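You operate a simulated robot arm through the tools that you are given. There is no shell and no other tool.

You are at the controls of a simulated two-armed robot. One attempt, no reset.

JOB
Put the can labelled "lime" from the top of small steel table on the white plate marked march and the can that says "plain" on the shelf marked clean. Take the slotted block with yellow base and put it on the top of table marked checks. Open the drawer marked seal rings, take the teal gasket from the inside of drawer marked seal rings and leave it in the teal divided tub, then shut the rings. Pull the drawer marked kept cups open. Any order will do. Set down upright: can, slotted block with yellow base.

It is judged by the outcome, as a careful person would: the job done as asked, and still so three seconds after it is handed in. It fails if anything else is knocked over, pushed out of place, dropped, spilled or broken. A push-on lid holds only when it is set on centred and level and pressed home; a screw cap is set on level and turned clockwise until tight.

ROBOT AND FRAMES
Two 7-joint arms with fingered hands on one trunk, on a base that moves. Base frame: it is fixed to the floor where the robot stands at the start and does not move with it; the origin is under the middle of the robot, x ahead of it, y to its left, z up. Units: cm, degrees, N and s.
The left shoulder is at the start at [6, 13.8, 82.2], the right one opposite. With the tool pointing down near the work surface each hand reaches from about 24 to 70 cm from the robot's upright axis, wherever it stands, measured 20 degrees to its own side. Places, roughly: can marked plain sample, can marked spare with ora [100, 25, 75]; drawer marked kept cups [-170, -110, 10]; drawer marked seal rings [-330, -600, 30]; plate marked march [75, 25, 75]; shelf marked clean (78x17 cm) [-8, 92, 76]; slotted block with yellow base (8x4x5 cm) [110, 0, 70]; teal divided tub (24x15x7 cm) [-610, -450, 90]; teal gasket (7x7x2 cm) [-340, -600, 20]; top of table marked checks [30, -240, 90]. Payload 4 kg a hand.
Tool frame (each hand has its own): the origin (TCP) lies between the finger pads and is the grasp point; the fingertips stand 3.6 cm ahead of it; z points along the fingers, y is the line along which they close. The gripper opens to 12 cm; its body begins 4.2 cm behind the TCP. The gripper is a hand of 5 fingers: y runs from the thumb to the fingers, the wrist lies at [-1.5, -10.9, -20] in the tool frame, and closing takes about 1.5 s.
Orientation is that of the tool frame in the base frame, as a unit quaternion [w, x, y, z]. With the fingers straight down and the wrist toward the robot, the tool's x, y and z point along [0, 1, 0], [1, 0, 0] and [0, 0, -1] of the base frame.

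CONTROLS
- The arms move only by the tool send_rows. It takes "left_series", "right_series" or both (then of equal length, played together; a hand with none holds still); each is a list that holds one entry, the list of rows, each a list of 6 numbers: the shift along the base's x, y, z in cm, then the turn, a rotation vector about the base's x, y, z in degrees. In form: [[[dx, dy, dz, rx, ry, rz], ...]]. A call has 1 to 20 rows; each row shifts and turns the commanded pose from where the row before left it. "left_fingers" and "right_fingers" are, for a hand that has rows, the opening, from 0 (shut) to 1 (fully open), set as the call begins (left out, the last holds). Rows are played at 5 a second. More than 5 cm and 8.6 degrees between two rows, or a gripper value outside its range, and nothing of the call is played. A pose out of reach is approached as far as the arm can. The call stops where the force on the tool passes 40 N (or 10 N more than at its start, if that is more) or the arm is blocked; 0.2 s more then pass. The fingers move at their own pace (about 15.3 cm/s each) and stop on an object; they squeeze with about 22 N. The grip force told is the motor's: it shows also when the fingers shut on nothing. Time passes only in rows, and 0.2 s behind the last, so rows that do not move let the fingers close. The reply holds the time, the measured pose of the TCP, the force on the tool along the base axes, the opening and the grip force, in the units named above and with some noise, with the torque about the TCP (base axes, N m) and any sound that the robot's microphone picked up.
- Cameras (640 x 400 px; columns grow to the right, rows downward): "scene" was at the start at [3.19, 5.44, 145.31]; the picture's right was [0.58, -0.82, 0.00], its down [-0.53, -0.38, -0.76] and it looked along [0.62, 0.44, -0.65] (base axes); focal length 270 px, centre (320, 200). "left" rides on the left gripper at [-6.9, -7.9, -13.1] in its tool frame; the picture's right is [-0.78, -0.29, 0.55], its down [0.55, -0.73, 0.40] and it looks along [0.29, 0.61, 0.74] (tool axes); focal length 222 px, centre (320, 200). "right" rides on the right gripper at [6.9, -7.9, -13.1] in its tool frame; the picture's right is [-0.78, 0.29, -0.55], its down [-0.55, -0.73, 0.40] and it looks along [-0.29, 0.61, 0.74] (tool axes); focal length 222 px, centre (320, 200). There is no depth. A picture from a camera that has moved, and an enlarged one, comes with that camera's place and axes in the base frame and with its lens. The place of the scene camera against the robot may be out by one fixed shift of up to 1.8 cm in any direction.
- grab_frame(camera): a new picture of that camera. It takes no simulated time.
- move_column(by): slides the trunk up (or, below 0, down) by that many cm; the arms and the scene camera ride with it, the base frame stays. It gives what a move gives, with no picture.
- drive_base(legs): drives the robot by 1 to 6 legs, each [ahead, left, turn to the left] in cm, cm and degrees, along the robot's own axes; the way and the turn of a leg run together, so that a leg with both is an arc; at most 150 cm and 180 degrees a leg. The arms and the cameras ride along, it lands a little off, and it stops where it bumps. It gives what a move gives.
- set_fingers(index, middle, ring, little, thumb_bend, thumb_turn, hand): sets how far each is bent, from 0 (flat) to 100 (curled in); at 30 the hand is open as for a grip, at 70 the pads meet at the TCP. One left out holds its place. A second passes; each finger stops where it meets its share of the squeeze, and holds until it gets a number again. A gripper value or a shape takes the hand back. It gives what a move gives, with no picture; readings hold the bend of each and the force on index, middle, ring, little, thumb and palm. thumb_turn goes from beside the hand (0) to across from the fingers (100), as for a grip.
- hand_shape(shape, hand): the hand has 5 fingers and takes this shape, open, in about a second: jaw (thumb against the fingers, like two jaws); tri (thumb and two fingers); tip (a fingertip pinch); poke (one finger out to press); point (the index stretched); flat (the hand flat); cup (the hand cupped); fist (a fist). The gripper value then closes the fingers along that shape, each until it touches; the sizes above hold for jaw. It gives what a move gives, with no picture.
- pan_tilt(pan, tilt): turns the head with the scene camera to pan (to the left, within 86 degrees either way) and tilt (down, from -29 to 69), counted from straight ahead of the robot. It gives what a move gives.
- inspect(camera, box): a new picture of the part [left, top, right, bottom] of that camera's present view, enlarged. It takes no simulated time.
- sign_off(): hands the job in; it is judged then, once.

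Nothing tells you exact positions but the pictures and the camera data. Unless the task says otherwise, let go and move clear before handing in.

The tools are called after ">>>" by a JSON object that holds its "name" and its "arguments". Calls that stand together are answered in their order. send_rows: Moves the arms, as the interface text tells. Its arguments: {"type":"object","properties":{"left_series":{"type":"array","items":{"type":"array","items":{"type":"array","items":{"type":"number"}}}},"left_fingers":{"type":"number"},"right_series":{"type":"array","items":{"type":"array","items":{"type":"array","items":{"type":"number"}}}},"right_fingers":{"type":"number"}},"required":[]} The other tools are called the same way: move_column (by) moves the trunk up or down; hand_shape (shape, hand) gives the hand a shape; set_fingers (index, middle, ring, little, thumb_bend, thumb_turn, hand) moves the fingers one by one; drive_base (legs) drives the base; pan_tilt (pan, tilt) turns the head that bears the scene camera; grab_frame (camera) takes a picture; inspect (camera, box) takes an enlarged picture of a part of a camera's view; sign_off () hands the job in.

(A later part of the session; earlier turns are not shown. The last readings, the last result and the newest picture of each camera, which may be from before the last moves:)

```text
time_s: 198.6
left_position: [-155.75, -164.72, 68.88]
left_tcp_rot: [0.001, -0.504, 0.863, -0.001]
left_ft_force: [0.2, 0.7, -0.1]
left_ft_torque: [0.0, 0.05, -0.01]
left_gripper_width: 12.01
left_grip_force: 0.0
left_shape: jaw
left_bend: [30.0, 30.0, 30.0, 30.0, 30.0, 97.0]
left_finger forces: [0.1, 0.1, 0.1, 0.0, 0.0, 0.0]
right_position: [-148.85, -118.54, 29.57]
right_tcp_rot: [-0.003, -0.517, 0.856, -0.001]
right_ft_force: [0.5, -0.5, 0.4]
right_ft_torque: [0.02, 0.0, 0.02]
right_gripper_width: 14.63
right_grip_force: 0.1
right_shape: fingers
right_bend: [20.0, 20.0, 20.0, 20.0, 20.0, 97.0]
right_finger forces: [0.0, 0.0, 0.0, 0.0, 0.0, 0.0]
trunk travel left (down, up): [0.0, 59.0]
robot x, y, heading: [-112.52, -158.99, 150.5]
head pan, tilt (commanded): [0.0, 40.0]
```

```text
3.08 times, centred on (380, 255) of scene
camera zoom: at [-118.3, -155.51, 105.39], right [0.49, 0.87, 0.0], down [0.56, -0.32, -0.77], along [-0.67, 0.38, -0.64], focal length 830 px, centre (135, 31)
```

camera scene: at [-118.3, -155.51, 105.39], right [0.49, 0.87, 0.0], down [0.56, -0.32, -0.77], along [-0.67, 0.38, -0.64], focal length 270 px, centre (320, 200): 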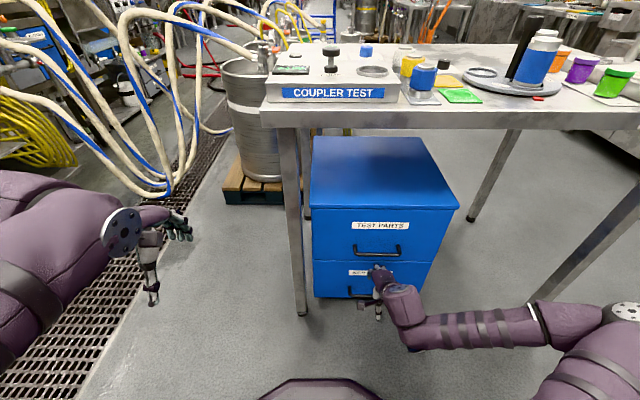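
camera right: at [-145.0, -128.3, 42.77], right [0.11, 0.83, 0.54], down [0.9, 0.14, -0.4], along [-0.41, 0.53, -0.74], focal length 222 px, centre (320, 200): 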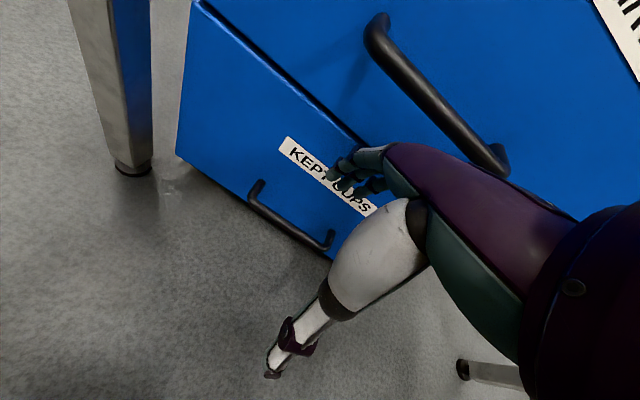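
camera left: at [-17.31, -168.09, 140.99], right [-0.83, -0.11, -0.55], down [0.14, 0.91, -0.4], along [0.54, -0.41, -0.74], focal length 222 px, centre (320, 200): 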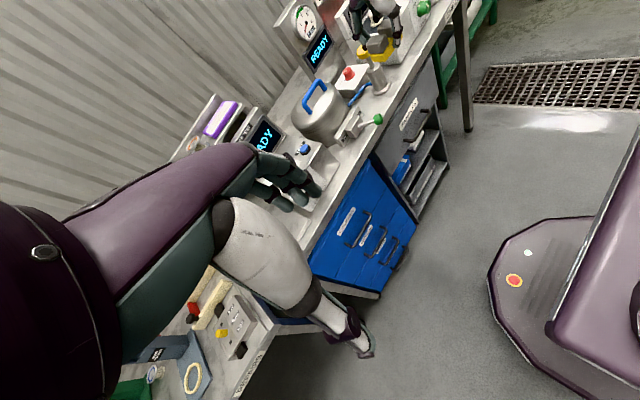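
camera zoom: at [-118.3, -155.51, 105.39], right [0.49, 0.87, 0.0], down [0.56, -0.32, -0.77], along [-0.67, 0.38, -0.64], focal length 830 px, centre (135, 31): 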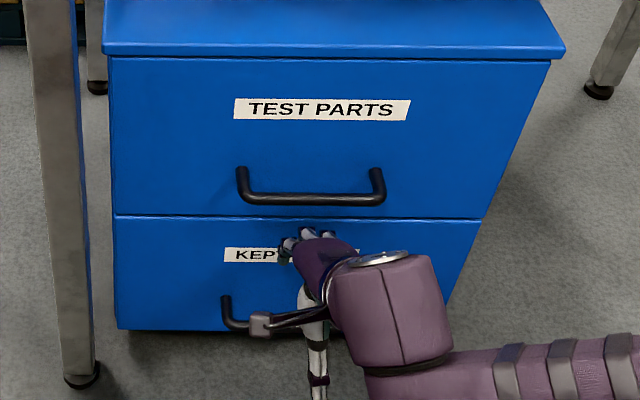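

The bar is 11 cm ahead of the grasp point and the handle stands 4 cm off the face. I'll back the base 4 cm for reach, set the fingers to a 15 bend, then bring the hand down and forward above the bar.

>>> {"name": "drive_base", "arguments": {"legs": [[-4, 0, 0]]}}

>>> {"name": "set_fingers", "arguments": {"hand": "right", "index": 15, "middle": 15, "ring": 15, "little": 15}}

>>> {"name": "send_rows", "arguments": {"right_series": [[[-1.75, 0.97, -4.2, 0, 0, 0], [-1.75, 0.97, -4.2, 0, 0, 0], [-1.75, 0.97, -4.2, 0, 0, 0]]]}}

>>> {"name": "inspect", "arguments": {"camera": "right", "box": [200, 100, 420, 280]}}

```text
time_s: 199.5
left_position: [-152.26, -166.5, 68.86]
left_tcp_rot: [0.001, -0.504, 0.864, -0.001]
left_ft_force: [0.0, -0.7, 0.1]
left_ft_torque: [0.02, 0.04, 0.04]
left_gripper_width: 11.97
left_grip_force: 0.0
left_shape: jaw
left_bend: [30.0, 30.0, 30.0, 30.0, 30.0, 97.0]
left_finger forces: [0.1, 0.0, 0.0, 0.0, 0.1, 0.0]
right_position: [-145.47, -120.39, 29.67]
right_tcp_rot: [-0.004, -0.517, 0.856, 0.0]
right_ft_force: [-0.2, -0.3, -0.3]
right_ft_torque: [0.01, -0.01, 0.0]
right_gripper_width: 14.63
right_grip_force: 0.0
right_shape: fingers
right_bend: [20.0, 20.0, 20.0, 20.0, 20.0, 97.0]
right_finger forces: [0.0, 0.1, 0.1, 0.0, 0.1, 0.0]
trunk travel left (down, up): [0.0, 59.0]
robot x, y, heading: [-109.38, -160.71, 150.7]
head pan, tilt (commanded): [0.0, 40.0]
```

```text
time_s: 200.5
left_position: [-152.42, -166.52, 68.94]
left_tcp_rot: [0.0, -0.504, 0.863, -0.001]
left_ft_force: [0.8, 0.2, -0.3]
left_ft_torque: [0.02, -0.02, 0.0]
left_gripper_width: 12.0
left_grip_force: 0.0
left_shape: jaw
left_bend: [30.0, 30.0, 30.0, 30.0, 30.0, 97.0]
left_finger forces: [0.0, 0.0, 0.0, 0.0, 0.0, 0.2]
right_position: [-145.43, -120.49, 29.66]
right_tcp_rot: [-0.003, -0.516, 0.856, 0.0]
right_ft_force: [-0.2, -0.7, -0.7]
right_ft_torque: [0.01, -0.02, 0.02]
right_gripper_width: 15.5
right_grip_force: 0.2
right_shape: fingers
right_bend: [15.0, 15.0, 15.0, 15.0, 20.0, 97.0]
right_finger forces: [0.1, 0.1, 0.1, 0.0, 0.0, 0.1]
trunk travel left (down, up): [0.0, 59.0]
robot x, y, heading: [-109.64, -160.77, 150.6]
head pan, tilt (commanded): [0.0, 40.0]
```

```text
time_s: 201.3
left_position: [-152.3, -166.55, 69.01]
left_tcp_rot: [0.001, -0.505, 0.863, -0.001]
left_ft_force: [0.4, -1.3, -0.8]
left_ft_torque: [0.04, 0.05, 0.01]
left_gripper_width: 11.99
left_grip_force: 0.1
left_shape: jaw
left_bend: [30.0, 30.0, 30.0, 30.0, 30.0, 97.0]
left_finger forces: [0.0, 0.0, 0.0, 0.1, 0.0, 0.1]
right_position: [-150.54, -117.63, 16.88]
right_tcp_rot: [-0.003, -0.517, 0.856, -0.002]
right_ft_force: [8.1, -3.7, 0.0]
right_ft_torque: [-0.1, -0.13, -0.11]
right_gripper_width: 15.49
right_grip_force: 4.3
right_shape: fingers
right_bend: [15.0, 17.0, 16.0, 15.0, 20.0, 97.0]
right_finger forces: [0.6, 5.7, 2.2, 0.1, 0.1, 0.0]
trunk travel left (down, up): [0.0, 59.0]
robot x, y, heading: [-109.49, -160.79, 150.6]
head pan, tilt (commanded): [0.0, 40.0]
```

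```text
2.22 times, centred on (310, 190) of right
camera zoom: at [-146.67, -127.37, 29.97], right [0.11, 0.83, 0.54], down [0.91, 0.14, -0.4], along [-0.41, 0.53, -0.74], focal length 494 px, centre (342, 222)
```

zoom: 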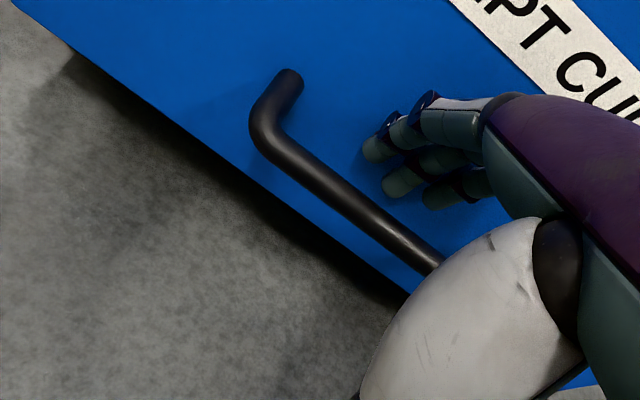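

The fingertips just touched the drawer face, which tells me the bar is higher than thought (about z 15.5) and sits 5.5 cm ahead of the grasp point, already in front of the fingertips. I'll ease back 0.4 cm, lower 1.7 cm, and curl the fingers behind the bar.

>>> {"name": "send_rows", "arguments": {"right_series": [[[0.35, -0.2, 0, 0, 0, 0], [0, 0, -0.9, 0, 0, 0], [0, 0, -0.8, 0, 0, 0]]]}}

>>> {"name": "inspect", "arguments": {"camera": "right", "box": [200, 100, 420, 280]}}

>>> {"name": "inspect", "arguments": {"camera": "scene", "box": [300, 190, 460, 330]}}

```text
time_s: 202.1
left_position: [-152.31, -166.55, 68.99]
left_tcp_rot: [0.001, -0.504, 0.864, -0.001]
left_ft_force: [-0.1, 0.5, 0.8]
left_ft_torque: [-0.02, 0.05, 0.03]
left_gripper_width: 11.99
left_grip_force: 0.0
left_shape: jaw
left_bend: [30.0, 30.0, 30.0, 30.0, 30.0, 97.0]
left_finger forces: [0.1, 0.0, 0.0, 0.0, 0.0, 0.0]
right_position: [-150.39, -117.76, 15.3]
right_tcp_rot: [-0.003, -0.517, 0.856, -0.002]
right_ft_force: [3.6, -2.2, 0.9]
right_ft_torque: [0.03, 0.04, -0.03]
right_gripper_width: 15.54
right_grip_force: 2.3
right_shape: fingers
right_bend: [15.0, 16.0, 15.0, 15.0, 20.0, 97.0]
right_finger forces: [0.0, 4.2, 0.9, 0.0, 0.0, 0.0]
trunk travel left (down, up): [0.0, 59.0]
robot x, y, heading: [-109.53, -160.64, 150.6]
head pan, tilt (commanded): [0.0, 40.0]
```

```text
2.22 times, centred on (310, 190) of right
camera zoom: at [-146.51, -127.57, 28.45], right [0.11, 0.83, 0.54], down [0.9, 0.14, -0.4], along [-0.41, 0.53, -0.74], focal length 494 px, centre (342, 222)
```

zoom: 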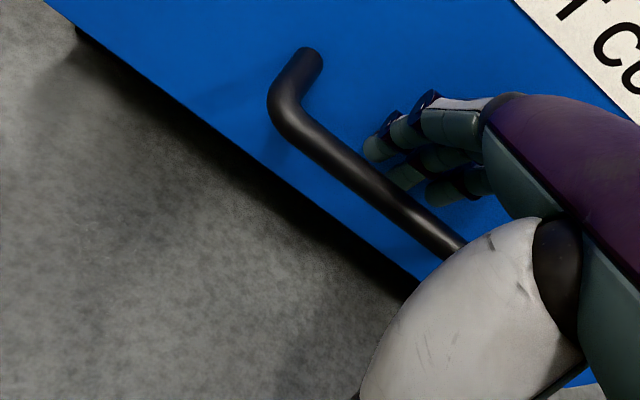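

```text
2.86 times, centred on (380, 260) of scene
camera zoom: at [-114.88, -157.44, 105.4], right [0.49, 0.87, 0.0], down [0.56, -0.31, -0.77], along [-0.67, 0.38, -0.64], focal length 770 px, centre (149, 29)
```

zoom: 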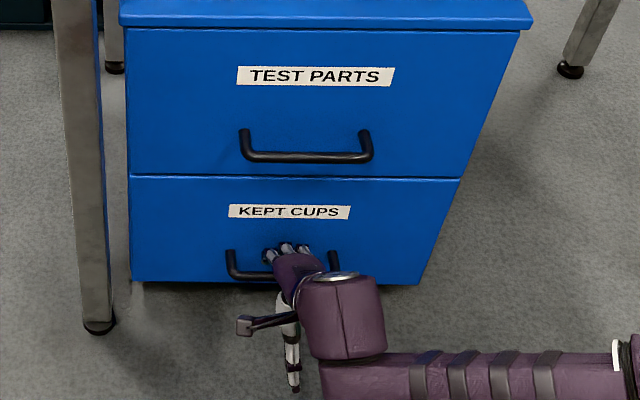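

The fingers are behind the bar, centred between its mounts. I'll curl them to take hold.

>>> {"name": "set_fingers", "arguments": {"hand": "right", "index": 65, "middle": 65, "ring": 65, "little": 65, "thumb_bend": 70}}

>>> {"name": "inspect", "arguments": {"camera": "right", "box": [200, 100, 420, 300]}}

>>> {"name": "inspect", "arguments": {"camera": "scene", "box": [300, 190, 460, 330]}}

```text
time_s: 203.1
left_position: [-152.31, -166.63, 69.01]
left_tcp_rot: [0.0, -0.505, 0.863, -0.001]
left_ft_force: [-0.6, -0.1, 0.1]
left_ft_torque: [-0.01, 0.03, 0.03]
left_gripper_width: 11.99
left_grip_force: 0.0
left_shape: jaw
left_bend: [30.0, 30.0, 30.0, 30.0, 30.0, 97.0]
left_finger forces: [0.0, 0.0, 0.0, 0.0, 0.1, 0.1]
right_position: [-150.47, -117.88, 15.32]
right_tcp_rot: [-0.004, -0.518, 0.855, -0.001]
right_ft_force: [-1.6, -2.2, -1.1]
right_ft_torque: [0.24, 0.66, 0.27]
right_gripper_width: 1.48
right_grip_force: 19.4
right_shape: fingers
right_bend: [61.0, 68.0, 64.0, 58.0, 70.0, 97.0]
right_finger forces: [4.4, 18.9, 7.9, 8.6, 0.0, 0.0]
trunk travel left (down, up): [0.0, 59.0]
robot x, y, heading: [-109.31, -160.84, 151.0]
head pan, tilt (commanded): [0.0, 40.0]
```

```text
2.00 times, centred on (310, 200) of right
camera zoom: at [-146.52, -127.58, 28.45], right [0.11, 0.83, 0.54], down [0.9, 0.14, -0.4], along [-0.41, 0.53, -0.74], focal length 444 px, centre (340, 200)
```

zoom: 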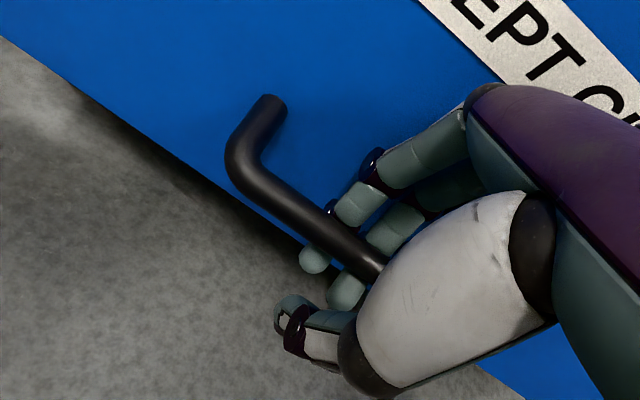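

```text
2.86 times, centred on (380, 260) of scene
camera zoom: at [-114.89, -157.43, 105.39], right [0.49, 0.87, 0.0], down [0.56, -0.32, -0.77], along [-0.67, 0.38, -0.64], focal length 770 px, centre (149, 29)
```

zoom: 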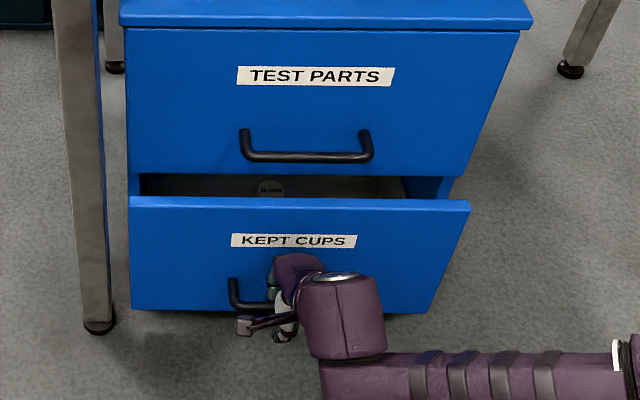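

The fingers wrapped the bar and the drawer already slid open a few centimetres. I'll back the base away to pull it further.

>>> {"name": "drive_base", "arguments": {"legs": [[-10, 0, 0]]}}

>>> {"name": "inspect", "arguments": {"camera": "scene", "box": [280, 150, 480, 330]}}

```text
time_s: 204.2
left_position: [-143.8, -171.28, 68.91]
left_tcp_rot: [0.0, -0.505, 0.863, 0.0]
left_ft_force: [0.2, 1.0, -0.7]
left_ft_torque: [-0.01, 0.0, -0.02]
left_gripper_width: 11.96
left_grip_force: 0.1
left_shape: jaw
left_bend: [30.0, 30.0, 30.0, 30.0, 30.0, 97.0]
left_finger forces: [0.1, 0.0, 0.0, 0.1, 0.0, 0.1]
right_position: [-141.6, -122.71, 15.25]
right_tcp_rot: [-0.004, -0.517, 0.856, -0.002]
right_ft_force: [-7.4, -12.1, -3.7]
right_ft_torque: [0.02, 0.49, 0.74]
right_gripper_width: 1.45
right_grip_force: 19.5
right_shape: fingers
right_bend: [61.0, 69.0, 64.0, 58.0, 70.0, 97.0]
right_finger forces: [4.0, 18.1, 8.0, 8.3, 0.0, 0.0]
trunk travel left (down, up): [0.0, 59.0]
robot x, y, heading: [-101.12, -165.59, 150.7]
head pan, tilt (commanded): [0.0, 40.0]
```

```text
2.22 times, centred on (380, 240) of scene
camera zoom: at [-106.29, -162.27, 105.39], right [0.49, 0.87, 0.0], down [0.56, -0.32, -0.77], along [-0.67, 0.38, -0.64], focal length 599 px, centre (187, 111)
```

zoom: 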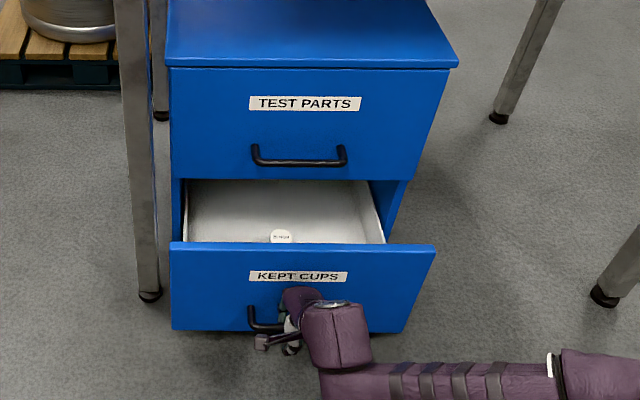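

It's opening smoothly. I'll pull another 10 cm.

>>> {"name": "drive_base", "arguments": {"legs": [[-10, 0, 0]]}}

>>> {"name": "inspect", "arguments": {"camera": "scene", "box": [280, 150, 480, 330]}}

```text
time_s: 205.4
left_position: [-135.04, -176.27, 68.94]
left_tcp_rot: [0.0, -0.503, 0.864, 0.0]
left_ft_force: [0.5, 0.5, 0.2]
left_ft_torque: [0.0, -0.01, -0.01]
left_gripper_width: 11.98
left_grip_force: 0.0
left_shape: jaw
left_bend: [30.0, 30.0, 30.0, 30.0, 30.0, 97.0]
left_finger forces: [0.0, 0.1, 0.1, 0.0, 0.0, 0.0]
right_position: [-132.96, -127.77, 15.17]
right_tcp_rot: [-0.006, -0.517, 0.856, -0.003]
right_ft_force: [-8.0, -10.5, -6.9]
right_ft_torque: [-0.02, 0.42, 0.71]
right_gripper_width: 1.4
right_grip_force: 19.0
right_shape: fingers
right_bend: [61.0, 69.0, 64.0, 58.0, 70.0, 97.0]
right_finger forces: [4.3, 17.7, 8.1, 8.2, 0.0, 0.0]
trunk travel left (down, up): [0.0, 59.0]
robot x, y, heading: [-92.43, -170.22, 150.7]
head pan, tilt (commanded): [0.0, 40.0]
```

```text
2.22 times, centred on (380, 240) of scene
camera zoom: at [-97.57, -167.2, 105.39], right [0.49, 0.87, 0.0], down [0.56, -0.32, -0.77], along [-0.67, 0.38, -0.64], focal length 599 px, centre (187, 111)
```

zoom: 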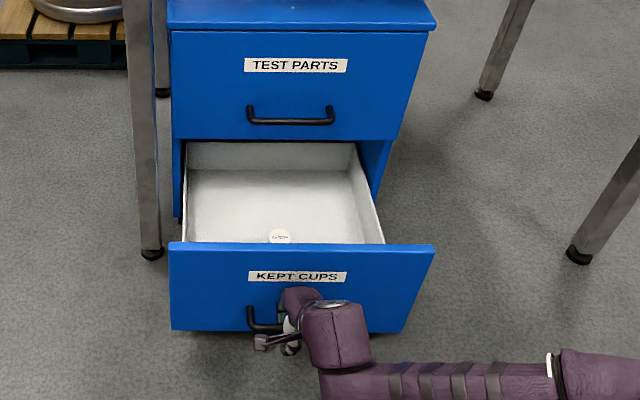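

>>> {"name": "drive_base", "arguments": {"legs": [[-7, 0, 0]]}}

>>> {"name": "inspect", "arguments": {"camera": "scene", "box": [280, 130, 480, 330]}}

```text
time_s: 206.4
left_position: [-128.99, -179.71, 68.83]
left_tcp_rot: [0.0, -0.505, 0.863, -0.001]
left_ft_force: [0.0, 0.9, 0.2]
left_ft_torque: [0.0, -0.02, 0.01]
left_gripper_width: 12.0
left_grip_force: 0.1
left_shape: jaw
left_bend: [30.0, 30.0, 30.0, 30.0, 30.0, 97.0]
left_finger forces: [0.1, 0.1, 0.0, 0.0, 0.1, 0.1]
right_position: [-127.06, -131.1, 15.28]
right_tcp_rot: [-0.006, -0.518, 0.855, -0.003]
right_ft_force: [-23.5, 5.2, -11.1]
right_ft_torque: [-0.31, 0.17, 0.69]
right_gripper_width: 1.79
right_grip_force: 14.6
right_shape: fingers
right_bend: [60.0, 65.0, 62.0, 57.0, 70.0, 97.0]
right_finger forces: [8.7, 4.2, 5.2, 12.0, 0.0, 0.0]
trunk travel left (down, up): [0.0, 59.0]
robot x, y, heading: [-86.12, -173.74, 150.5]
head pan, tilt (commanded): [0.0, 40.0]
```

```text
2.00 times, centred on (380, 230) of scene
camera zoom: at [-91.56, -170.59, 105.38], right [0.49, 0.87, 0.0], down [0.56, -0.32, -0.77], along [-0.67, 0.38, -0.64], focal length 539 px, centre (200, 140)
```

zoom: 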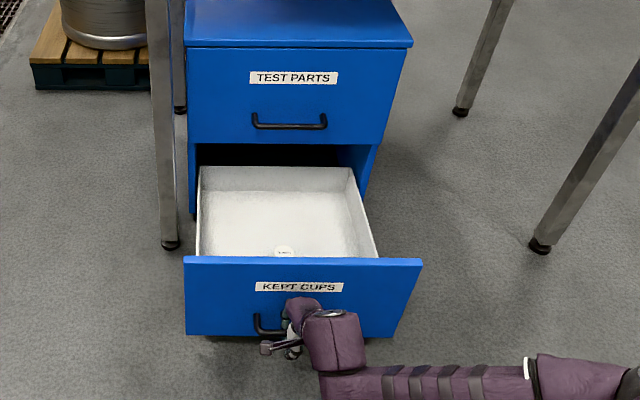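

The drawer has reached its stop, fully open. I'll uncurl the fingers in steps, backing off slightly each time so I don't push it shut again.

>>> {"name": "set_fingers", "arguments": {"hand": "right", "index": 42, "middle": 42, "ring": 42, "little": 42, "thumb_bend": 20}}

>>> {"name": "drive_base", "arguments": {"legs": [[-2.5, 0, 0]]}}

>>> {"name": "set_fingers", "arguments": {"hand": "right", "index": 15, "middle": 15, "ring": 15, "little": 15}}

>>> {"name": "inspect", "arguments": {"camera": "right", "box": [180, 80, 440, 300]}}

>>> {"name": "inspect", "arguments": {"camera": "scene", "box": [280, 130, 480, 330]}}

```text
time_s: 207.4
left_position: [-128.98, -179.83, 68.88]
left_tcp_rot: [0.0, -0.504, 0.864, 0.0]
left_ft_force: [-1.1, -0.4, 0.4]
left_ft_torque: [0.03, 0.01, 0.03]
left_gripper_width: 11.98
left_grip_force: 0.0
left_shape: jaw
left_bend: [30.0, 30.0, 30.0, 30.0, 30.0, 97.0]
left_finger forces: [0.1, 0.1, 0.0, 0.0, 0.0, 0.1]
right_position: [-127.13, -131.25, 15.43]
right_tcp_rot: [-0.006, -0.518, 0.855, -0.002]
right_ft_force: [0.1, -0.6, 1.0]
right_ft_torque: [0.08, 0.08, 0.01]
right_gripper_width: 11.12
right_grip_force: 1.7
right_shape: fingers
right_bend: [42.0, 43.0, 42.0, 42.0, 20.0, 97.0]
right_finger forces: [0.9, 1.8, 0.0, 1.0, 0.1, 0.0]
trunk travel left (down, up): [0.0, 59.0]
robot x, y, heading: [-86.3, -173.7, 150.7]
head pan, tilt (commanded): [0.0, 40.0]
```

```text
time_s: 208.2
left_position: [-126.81, -180.99, 68.87]
left_tcp_rot: [0.0, -0.505, 0.863, -0.001]
left_ft_force: [0.5, 0.2, 0.1]
left_ft_torque: [-0.02, 0.0, -0.01]
left_gripper_width: 12.02
left_grip_force: 0.1
left_shape: jaw
left_bend: [30.0, 30.0, 30.0, 30.0, 30.0, 97.0]
left_finger forces: [0.0, 0.0, 0.0, 0.1, 0.1, 0.0]
right_position: [-125.01, -132.41, 15.41]
right_tcp_rot: [-0.006, -0.518, 0.855, 0.0]
right_ft_force: [-11.7, 6.4, -2.0]
right_ft_torque: [0.06, 0.03, 0.18]
right_gripper_width: 11.62
right_grip_force: 6.0
right_shape: fingers
right_bend: [39.0, 42.0, 41.0, 40.0, 20.0, 97.0]
right_finger forces: [5.6, 0.1, 1.3, 4.9, 0.0, 0.0]
trunk travel left (down, up): [0.0, 59.0]
robot x, y, heading: [-83.32, -175.08, 150.4]
head pan, tilt (commanded): [0.0, 40.0]
```

```text
time_s: 209.2
left_position: [-126.76, -180.94, 68.96]
left_tcp_rot: [0.0, -0.504, 0.864, 0.0]
left_ft_force: [-0.4, -0.5, -0.1]
left_ft_torque: [-0.01, 0.0, 0.01]
left_gripper_width: 12.0
left_grip_force: 0.1
left_shape: jaw
left_bend: [30.0, 30.0, 30.0, 30.0, 30.0, 97.0]
left_finger forces: [0.0, 0.0, 0.0, 0.0, 0.0, 0.0]
right_position: [-125.0, -132.35, 15.5]
right_tcp_rot: [-0.006, -0.519, 0.855, -0.001]
right_ft_force: [-0.1, 0.3, -0.4]
right_ft_torque: [-0.01, -0.04, -0.01]
right_gripper_width: 15.53
right_grip_force: 0.1
right_shape: fingers
right_bend: [15.0, 15.0, 15.0, 15.0, 20.0, 97.0]
right_finger forces: [0.1, 0.0, 0.0, 0.1, 0.0, 0.1]
trunk travel left (down, up): [0.0, 59.0]
robot x, y, heading: [-83.84, -174.78, 150.4]
head pan, tilt (commanded): [0.0, 40.0]
```

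```text
1.82 times, centred on (310, 190) of right
camera zoom: at [-121.1, -142.11, 28.59], right [0.11, 0.83, 0.54], down [0.9, 0.15, -0.41], along [-0.42, 0.53, -0.74], focal length 404 px, centre (338, 218)
```

zoom: 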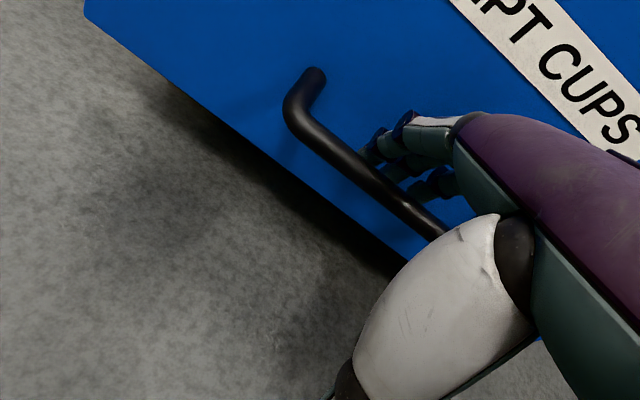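

```text
2.00 times, centred on (380, 230) of scene
camera zoom: at [-89.38, -171.84, 105.39], right [0.49, 0.87, 0.0], down [0.56, -0.32, -0.77], along [-0.67, 0.38, -0.64], focal length 539 px, centre (200, 140)
```

zoom: 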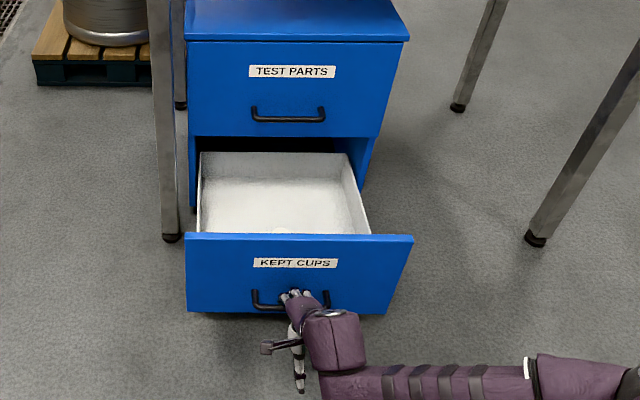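

The fingers are straight again behind the bar. I'll pull back 3 cm to bring the drawer to its stop again, then lift the hand straight up.

>>> {"name": "drive_base", "arguments": {"legs": [[-3, 0, 0]]}}

>>> {"name": "inspect", "arguments": {"camera": "scene", "box": [280, 130, 480, 330]}}

```text
time_s: 210.1
left_position: [-124.21, -182.43, 68.82]
left_tcp_rot: [0.0, -0.504, 0.864, -0.001]
left_ft_force: [-0.5, -0.4, -0.5]
left_ft_torque: [0.0, -0.01, 0.01]
left_gripper_width: 11.98
left_grip_force: 0.0
left_shape: jaw
left_bend: [30.0, 30.0, 30.0, 30.0, 30.0, 97.0]
left_finger forces: [0.0, 0.0, 0.0, 0.1, 0.0, 0.1]
right_position: [-122.38, -133.92, 15.48]
right_tcp_rot: [-0.006, -0.519, 0.855, 0.0]
right_ft_force: [0.1, 0.0, 0.0]
right_ft_torque: [0.0, 0.02, 0.02]
right_gripper_width: 15.57
right_grip_force: 0.0
right_shape: fingers
right_bend: [15.0, 15.0, 15.0, 15.0, 20.0, 97.0]
right_finger forces: [0.0, 0.1, 0.1, 0.0, 0.1, 0.0]
trunk travel left (down, up): [0.0, 59.0]
robot x, y, heading: [-80.98, -176.33, 150.6]
head pan, tilt (commanded): [0.0, 40.0]
```

```text
2.00 times, centred on (380, 230) of scene
camera zoom: at [-86.73, -173.33, 105.39], right [0.49, 0.87, 0.0], down [0.56, -0.32, -0.77], along [-0.67, 0.38, -0.64], focal length 539 px, centre (200, 140)
```

zoom: 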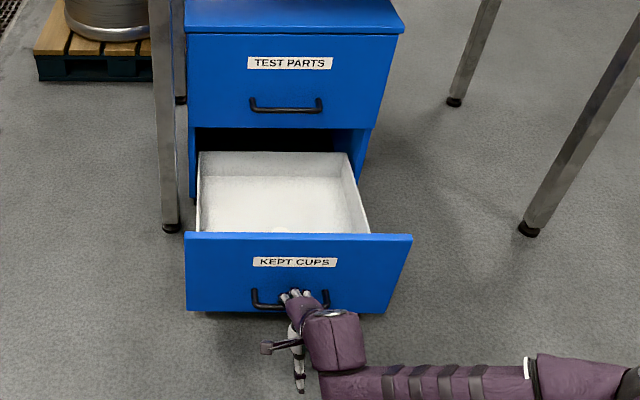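

>>> {"name": "drive_base", "arguments": {"legs": [[-2.5, 0, 0]]}}

>>> {"name": "inspect", "arguments": {"camera": "scene", "box": [280, 130, 480, 330]}}

>>> {"name": "inspect", "arguments": {"camera": "right", "box": [180, 80, 440, 300]}}

```text
time_s: 210.9
left_position: [-121.84, -183.6, 68.89]
left_tcp_rot: [0.0, -0.505, 0.863, -0.001]
left_ft_force: [0.4, 0.0, 0.0]
left_ft_torque: [0.0, -0.03, -0.02]
left_gripper_width: 12.02
left_grip_force: 0.1
left_shape: jaw
left_bend: [30.0, 30.0, 30.0, 30.0, 30.0, 97.0]
left_finger forces: [0.0, 0.0, 0.0, 0.0, 0.0, 0.0]
right_position: [-120.43, -134.99, 15.74]
right_tcp_rot: [-0.006, -0.519, 0.855, 0.002]
right_ft_force: [-22.7, 14.1, 9.5]
right_ft_torque: [0.71, 1.14, 0.0]
right_gripper_width: 16.95
right_grip_force: 13.9
right_shape: fingers
right_bend: [7.0, 12.0, 10.0, 15.0, 20.0, 97.0]
right_finger forces: [10.3, 9.6, 8.5, 0.1, 0.0, 0.1]
trunk travel left (down, up): [0.0, 59.0]
robot x, y, heading: [-78.82, -177.64, 150.5]
head pan, tilt (commanded): [0.0, 40.0]
```

```text
2.00 times, centred on (380, 230) of scene
camera zoom: at [-84.51, -174.6, 105.42], right [0.49, 0.87, 0.0], down [0.56, -0.32, -0.77], along [-0.67, 0.38, -0.64], focal length 539 px, centre (200, 140)
```

zoom: 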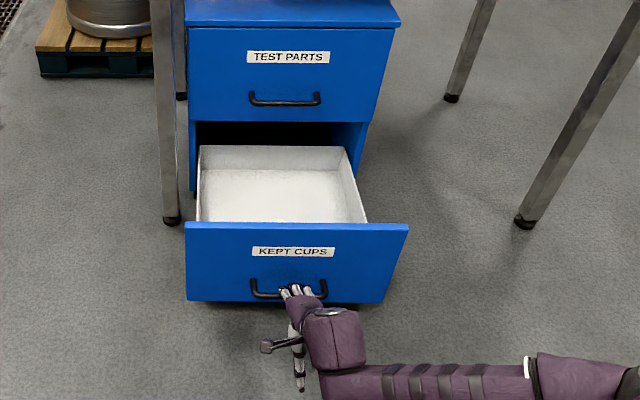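

```text
1.82 times, centred on (310, 190) of right
camera zoom: at [-116.36, -144.74, 28.78], right [0.11, 0.83, 0.54], down [0.9, 0.15, -0.41], along [-0.42, 0.54, -0.73], focal length 404 px, centre (338, 218)
```

zoom: 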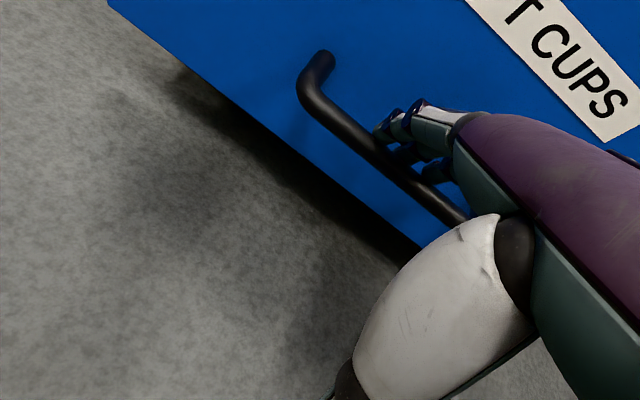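

The drawer is against its stop. I'll ease forward about a centimetre and lift the hand straight up out of the handle.

>>> {"name": "drive_base", "arguments": {"legs": [[1.2, 0, 0]]}}

>>> {"name": "send_rows", "arguments": {"right_series": [[[0, 0, 1.5, 0, 0, 0], [0, 0, 2, 0, 0, 0], [0, 0, 3, 0, 0, 0], [0, 0, 4, 0, 0, 0]]]}}

>>> {"name": "inspect", "arguments": {"camera": "scene", "box": [280, 130, 480, 330]}}

```text
time_s: 211.6
left_position: [-123.08, -183.15, 68.94]
left_tcp_rot: [0.001, -0.504, 0.864, 0.0]
left_ft_force: [-0.1, -0.4, 0.3]
left_ft_torque: [0.0, 0.0, -0.01]
left_gripper_width: 11.99
left_grip_force: 0.0
left_shape: jaw
left_bend: [30.0, 30.0, 30.0, 30.0, 30.0, 97.0]
left_finger forces: [0.0, 0.0, 0.1, 0.1, 0.0, 0.0]
right_position: [-121.45, -134.36, 15.65]
right_tcp_rot: [-0.007, -0.519, 0.855, 0.003]
right_ft_force: [-8.0, 3.5, 4.5]
right_ft_torque: [0.18, 0.34, 0.07]
right_gripper_width: 16.16
right_grip_force: 5.0
right_shape: fingers
right_bend: [11.0, 14.0, 14.0, 15.0, 20.0, 97.0]
right_finger forces: [5.0, 1.7, 3.1, 0.0, 0.1, 0.0]
trunk travel left (down, up): [0.0, 59.0]
robot x, y, heading: [-79.98, -177.1, 150.8]
head pan, tilt (commanded): [0.0, 40.0]
```

```text
time_s: 212.6
left_position: [-123.14, -183.15, 68.94]
left_tcp_rot: [0.001, -0.505, 0.863, -0.001]
left_ft_force: [-0.3, -0.1, 0.8]
left_ft_torque: [-0.04, 0.01, -0.02]
left_gripper_width: 11.98
left_grip_force: 0.1
left_shape: jaw
left_bend: [30.0, 30.0, 30.0, 30.0, 30.0, 97.0]
left_finger forces: [0.1, 0.0, 0.0, 0.1, 0.0, 0.1]
right_position: [-121.25, -134.38, 26.22]
right_tcp_rot: [-0.007, -0.518, 0.855, 0.002]
right_ft_force: [0.6, -0.4, -0.2]
right_ft_torque: [-0.05, -0.04, 0.04]
right_gripper_width: 15.55
right_grip_force: 0.1
right_shape: fingers
right_bend: [15.0, 15.0, 15.0, 15.0, 20.0, 97.0]
right_finger forces: [0.0, 0.0, 0.0, 0.1, 0.0, 0.0]
trunk travel left (down, up): [0.0, 59.0]
robot x, y, heading: [-80.0, -177.59, 150.7]
head pan, tilt (commanded): [0.0, 40.0]
```

```text
2.00 times, centred on (380, 230) of scene
camera zoom: at [-85.59, -173.96, 105.38], right [0.49, 0.87, 0.0], down [0.56, -0.32, -0.77], along [-0.67, 0.38, -0.64], focal length 539 px, centre (200, 140)
```

zoom: 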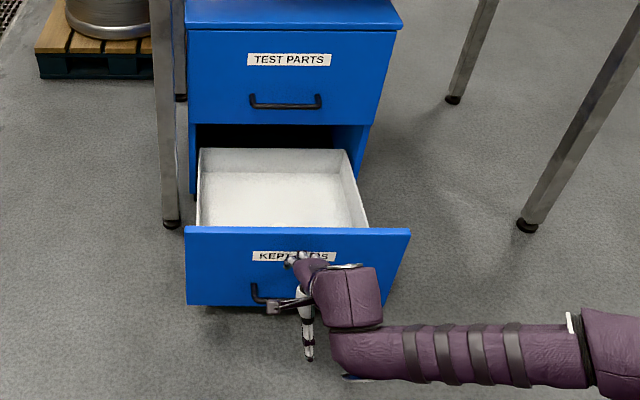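

The KEPT CUPS drawer is fully open and the hand is free. I'll back away from it, raise hand and trunk, then head for the seal rings cabinet at the far wall.

>>> {"name": "drive_base", "arguments": {"legs": [[-12, 0, 0]]}}

>>> {"name": "hand_shape", "arguments": {"hand": "right", "shape": "jaw"}}

>>> {"name": "send_rows", "arguments": {"right_series": [[[0.6, -0.4, 4.7, 0, 0, 0], [0.6, -0.4, 4.7, 0, 0, 0], [0.6, -0.4, 4.7, 0, 0, 0], [0.6, -0.4, 4.7, 0, 0, 0], [0.6, -0.4, 4.7, 0, 0, 0], [0.6, -0.4, 4.7, 0, 0, 0], [0.6, -0.4, 4.7, 0, 0, 0]]]}}

>>> {"name": "move_column", "arguments": {"by": 35}}

>>> {"name": "drive_base", "arguments": {"legs": [[0, 0, 90]]}}

>>> {"name": "pan_tilt", "arguments": {"pan": 0, "tilt": 22}}

>>> {"name": "grab_frame", "arguments": {"camera": "scene"}}

```text
time_s: 213.9
left_position: [-112.57, -188.9, 68.95]
left_tcp_rot: [0.0, -0.504, 0.864, -0.001]
left_ft_force: [0.4, -0.3, 0.8]
left_ft_torque: [0.0, 0.02, 0.0]
left_gripper_width: 11.98
left_grip_force: 0.0
left_shape: jaw
left_bend: [30.0, 30.0, 30.0, 30.0, 30.0, 97.0]
left_finger forces: [0.0, 0.1, 0.0, 0.0, 0.0, 0.0]
right_position: [-110.9, -140.12, 26.19]
right_tcp_rot: [-0.007, -0.519, 0.855, 0.004]
right_ft_force: [-0.5, 0.0, 0.4]
right_ft_torque: [-0.03, -0.02, 0.04]
right_gripper_width: 15.54
right_grip_force: 0.0
right_shape: fingers
right_bend: [15.0, 15.0, 15.0, 15.0, 20.0, 97.0]
right_finger forces: [0.0, 0.1, 0.0, 0.0, 0.0, 0.1]
trunk travel left (down, up): [0.0, 59.0]
robot x, y, heading: [-69.03, -183.25, 150.6]
head pan, tilt (commanded): [0.0, 40.0]
```

```text
time_s: 214.8
left_position: [-112.71, -189.04, 68.96]
left_tcp_rot: [0.0, -0.504, 0.864, -0.001]
left_ft_force: [-0.2, -0.6, -0.1]
left_ft_torque: [0.02, -0.02, -0.01]
left_gripper_width: 12.0
left_grip_force: 0.2
left_shape: jaw
left_bend: [30.0, 30.0, 30.0, 30.0, 30.0, 97.0]
left_finger forces: [0.0, 0.1, 0.1, 0.0, 0.0, 0.0]
right_position: [-110.91, -140.07, 26.23]
right_tcp_rot: [-0.007, -0.519, 0.855, 0.003]
right_ft_force: [0.8, -0.3, -0.7]
right_ft_torque: [0.01, -0.02, 0.01]
right_gripper_width: 12.0
right_grip_force: 0.1
right_shape: jaw
right_bend: [30.0, 30.0, 30.0, 30.0, 30.0, 97.0]
right_finger forces: [0.0, 0.0, 0.0, 0.0, 0.0, 0.0]
trunk travel left (down, up): [0.0, 59.0]
robot x, y, heading: [-69.83, -183.23, 150.7]
head pan, tilt (commanded): [0.0, 40.0]
```

```text
time_s: 216.4
left_position: [-112.52, -189.03, 68.91]
left_tcp_rot: [0.0, -0.504, 0.863, 0.0]
left_ft_force: [-0.5, 0.6, 0.4]
left_ft_torque: [-0.03, 0.0, 0.04]
left_gripper_width: 11.96
left_grip_force: 0.0
left_shape: jaw
left_bend: [30.0, 30.0, 30.0, 30.0, 30.0, 97.0]
left_finger forces: [0.0, 0.0, 0.0, 0.1, 0.0, 0.1]
right_position: [-106.83, -143.01, 59.15]
right_tcp_rot: [-0.007, -0.519, 0.855, 0.003]
right_ft_force: [-0.1, 0.1, -0.8]
right_ft_torque: [0.0, 0.04, 0.03]
right_gripper_width: 11.98
right_grip_force: 0.0
right_shape: jaw
right_bend: [30.0, 30.0, 30.0, 30.0, 30.0, 97.0]
right_finger forces: [0.1, 0.0, 0.0, 0.0, 0.1, 0.1]
trunk travel left (down, up): [0.0, 59.0]
robot x, y, heading: [-69.65, -183.21, 150.4]
head pan, tilt (commanded): [0.0, 40.0]
```

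```text
time_s: 219.8
left_position: [-112.57, -189.05, 103.93]
left_tcp_rot: [0.0, -0.504, 0.864, 0.0]
left_ft_force: [-0.8, 0.4, 0.0]
left_ft_torque: [-0.01, 0.02, 0.0]
left_gripper_width: 11.99
left_grip_force: 0.1
left_shape: jaw
left_bend: [30.0, 30.0, 30.0, 30.0, 30.0, 97.0]
left_finger forces: [0.0, 0.0, 0.1, 0.1, 0.1, 0.1]
right_position: [-106.82, -142.93, 94.13]
right_tcp_rot: [-0.007, -0.519, 0.855, 0.003]
right_ft_force: [-0.3, 0.9, 0.2]
right_ft_torque: [0.01, 0.02, -0.01]
right_gripper_width: 12.0
right_grip_force: 0.0
right_shape: jaw
right_bend: [30.0, 30.0, 30.0, 30.0, 30.0, 97.0]
right_finger forces: [0.0, 0.0, 0.1, 0.1, 0.0, 0.1]
trunk travel left (down, up): [-35.0, 24.0]
robot x, y, heading: [-69.71, -183.09, 150.5]
head pan, tilt (commanded): [0.0, 40.0]
```

```text
time_s: 224.1
left_position: [-61.6, -225.78, 103.96]
left_tcp_rot: [0.0, 0.973, -0.229, 0.0]
left_ft_force: [-0.4, 0.2, 0.8]
left_ft_torque: [0.03, -0.01, 0.04]
left_gripper_width: 11.96
left_grip_force: 0.0
left_shape: jaw
left_bend: [30.0, 30.0, 30.0, 30.0, 30.0, 97.0]
left_finger forces: [0.0, 0.1, 0.0, 0.0, 0.1, 0.0]
right_position: [-107.73, -222.19, 93.99]
right_tcp_rot: [0.006, 0.977, -0.214, 0.003]
right_ft_force: [0.2, 0.2, -0.1]
right_ft_torque: [-0.04, 0.01, 0.02]
right_gripper_width: 11.99
right_grip_force: 0.0
right_shape: jaw
right_bend: [30.0, 30.0, 30.0, 30.0, 30.0, 97.0]
right_finger forces: [0.1, 0.1, 0.0, 0.0, 0.1, 0.1]
trunk travel left (down, up): [-35.0, 24.0]
robot x, y, heading: [-69.6, -182.79, -116.5]
head pan, tilt (commanded): [0.0, 40.0]
```

```text
time_s: 224.9
left_position: [-61.66, -225.71, 103.91]
left_tcp_rot: [0.0, 0.973, -0.23, 0.001]
left_ft_force: [-0.4, 0.2, -0.3]
left_ft_torque: [-0.02, 0.03, 0.01]
left_gripper_width: 11.98
left_grip_force: 0.0
left_shape: jaw
left_bend: [30.0, 30.0, 30.0, 30.0, 30.0, 97.0]
left_finger forces: [0.0, 0.0, 0.0, 0.0, 0.0, 0.1]
right_position: [-107.81, -222.28, 94.18]
right_tcp_rot: [0.007, 0.977, -0.213, 0.003]
right_ft_force: [-1.1, 0.2, 0.5]
right_ft_torque: [-0.01, 0.0, -0.01]
right_gripper_width: 12.0
right_grip_force: 0.0
right_shape: jaw
right_bend: [30.0, 30.0, 30.0, 30.0, 30.0, 97.0]
right_finger forces: [0.0, 0.0, 0.0, 0.0, 0.1, 0.0]
trunk travel left (down, up): [-35.0, 24.0]
robot x, y, heading: [-69.41, -182.68, -116.4]
head pan, tilt (commanded): [0.0, 22.0]
```

```text
taken
camera scene: at [-73.17, -188.17, 143.2], right [-0.89, 0.45, 0.0], down [0.17, 0.34, -0.93], along [-0.41, -0.83, -0.38], focal length 270 px, centre (320, 200)
```

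scene: 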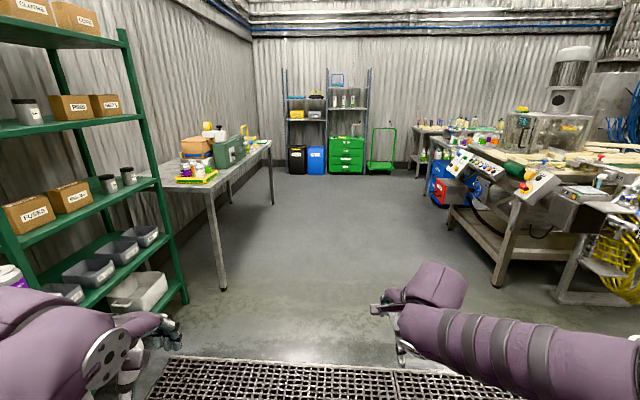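

I see the aisle leading to the green drawer cabinet on the far wall. I'll turn slightly and drive down the middle of it.

>>> {"name": "drive_base", "arguments": {"legs": [[0, 0, -5.4], [150, 0, 0], [130, 0, 0]]}}

>>> {"name": "pan_tilt", "arguments": {"pan": 0, "tilt": 30}}

>>> {"name": "grab_frame", "arguments": {"camera": "scene"}}

>>> {"name": "pan_tilt", "arguments": {"pan": -60, "tilt": 25}}

>>> {"name": "grab_frame", "arguments": {"camera": "scene"}}

```text
time_s: 239.1
left_position: [-208.99, -467.61, 103.91]
left_tcp_rot: [-0.001, 0.964, -0.265, 0.001]
left_ft_force: [0.5, 0.2, -1.1]
left_ft_torque: [0.01, -0.01, 0.0]
left_gripper_width: 11.98
left_grip_force: 0.1
left_shape: jaw
left_bend: [30.0, 30.0, 30.0, 30.0, 30.0, 97.0]
left_finger forces: [0.0, 0.1, 0.0, 0.0, 0.0, 0.1]
right_position: [-254.88, -460.7, 94.06]
right_tcp_rot: [0.007, 0.969, -0.248, 0.003]
right_ft_force: [0.1, 0.3, -0.1]
right_ft_torque: [-0.02, 0.02, -0.01]
right_gripper_width: 12.01
right_grip_force: 0.0
right_shape: jaw
right_bend: [30.0, 30.0, 30.0, 30.0, 30.0, 97.0]
right_finger forces: [0.0, 0.0, 0.1, 0.1, 0.0, 0.1]
trunk travel left (down, up): [-35.0, 24.0]
robot x, y, heading: [-213.94, -424.46, -120.6]
head pan, tilt (commanded): [0.0, 22.0]
```

```text
time_s: 239.7
left_position: [-209.01, -467.65, 104.02]
left_tcp_rot: [-0.002, 0.965, -0.264, 0.0]
left_ft_force: [-0.4, -0.6, 0.4]
left_ft_torque: [0.0, 0.0, 0.0]
left_gripper_width: 11.98
left_grip_force: 0.0
left_shape: jaw
left_bend: [30.0, 30.0, 30.0, 30.0, 30.0, 97.0]
left_finger forces: [0.0, 0.1, 0.0, 0.1, 0.1, 0.0]
right_position: [-254.81, -460.82, 94.2]
right_tcp_rot: [0.007, 0.969, -0.249, 0.003]
right_ft_force: [0.0, 0.3, 0.2]
right_ft_torque: [-0.02, 0.0, 0.0]
right_gripper_width: 12.01
right_grip_force: 0.0
right_shape: jaw
right_bend: [30.0, 30.0, 30.0, 30.0, 30.0, 97.0]
right_finger forces: [0.1, 0.0, 0.1, 0.0, 0.0, 0.1]
trunk travel left (down, up): [-35.0, 24.0]
robot x, y, heading: [-214.09, -424.39, -120.4]
head pan, tilt (commanded): [0.0, 30.0]
```

```text
taken
camera scene: at [-217.8, -429.18, 141.93], right [-0.86, 0.51, 0.0], down [0.25, 0.43, -0.87], along [-0.44, -0.75, -0.5], focal length 270 px, centre (320, 200)
```

scene: 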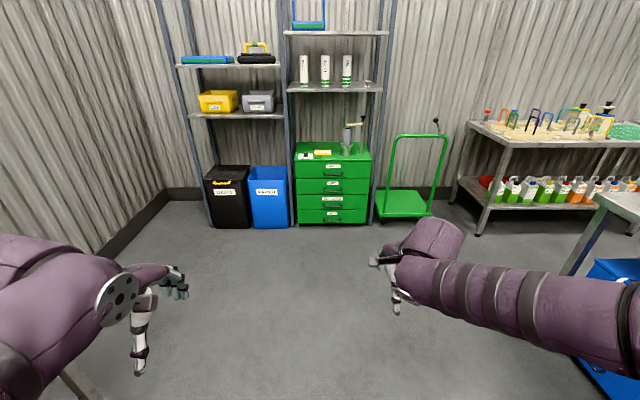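

```text
time_s: 241.0
left_position: [-209.03, -467.57, 103.99]
left_tcp_rot: [0.0, 0.965, -0.264, 0.0]
left_ft_force: [0.1, -0.8, -0.3]
left_ft_torque: [0.0, 0.04, 0.0]
left_gripper_width: 11.96
left_grip_force: 0.1
left_shape: jaw
left_bend: [30.0, 30.0, 30.0, 30.0, 30.0, 97.0]
left_finger forces: [0.0, 0.0, 0.0, 0.0, 0.0, 0.0]
right_position: [-254.88, -460.83, 94.15]
right_tcp_rot: [0.007, 0.969, -0.249, 0.003]
right_ft_force: [0.1, -0.6, -0.4]
right_ft_torque: [0.01, 0.0, -0.01]
right_gripper_width: 12.01
right_grip_force: 0.1
right_shape: jaw
right_bend: [30.0, 30.0, 30.0, 30.0, 30.0, 97.0]
right_finger forces: [0.0, 0.1, 0.1, 0.0, 0.1, 0.0]
trunk travel left (down, up): [-35.0, 24.0]
robot x, y, heading: [-213.88, -424.43, -120.9]
head pan, tilt (commanded): [-60.0, 25.0]
```

```text
taken
camera scene: at [-222.4, -421.31, 142.73], right [0.01, 1.0, 0.0], down [0.42, 0.0, -0.91], along [-0.91, 0.01, -0.42], focal length 270 px, centre (320, 200)
```

scene: 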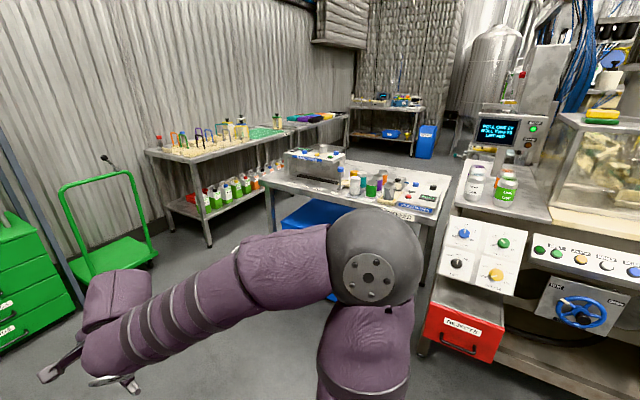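

The green drawer cabinet is square ahead. I'll zoom to read its labels.

>>> {"name": "pan_tilt", "arguments": {"pan": 0, "tilt": 30}}

>>> {"name": "inspect", "arguments": {"camera": "scene", "box": [270, 110, 400, 240]}}

```text
time_s: 242.3
left_position: [-209.07, -467.67, 103.93]
left_tcp_rot: [-0.001, 0.964, -0.264, 0.0]
left_ft_force: [1.2, -0.1, 0.5]
left_ft_torque: [0.03, 0.0, -0.03]
left_gripper_width: 11.96
left_grip_force: 0.0
left_shape: jaw
left_bend: [30.0, 30.0, 30.0, 30.0, 30.0, 97.0]
left_finger forces: [0.0, 0.1, 0.0, 0.0, 0.0, 0.0]
right_position: [-254.9, -460.78, 94.01]
right_tcp_rot: [0.007, 0.969, -0.248, 0.002]
right_ft_force: [-0.3, 0.4, -0.3]
right_ft_torque: [0.0, 0.01, -0.01]
right_gripper_width: 12.01
right_grip_force: 0.1
right_shape: jaw
right_bend: [30.0, 30.0, 30.0, 30.0, 30.0, 97.0]
right_finger forces: [0.1, 0.0, 0.1, 0.0, 0.0, 0.0]
trunk travel left (down, up): [-35.0, 24.0]
robot x, y, heading: [-214.29, -424.53, -120.6]
head pan, tilt (commanded): [0.0, 30.0]
```

```text
3.08 times, centred on (335, 175) of scene
camera zoom: at [-217.8, -429.18, 141.93], right [-0.86, 0.51, 0.0], down [0.26, 0.43, -0.87], along [-0.44, -0.74, -0.5], focal length 830 px, centre (274, 277)
```

zoom: 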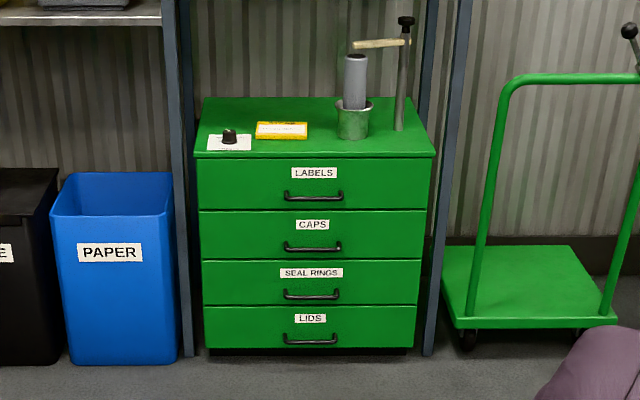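

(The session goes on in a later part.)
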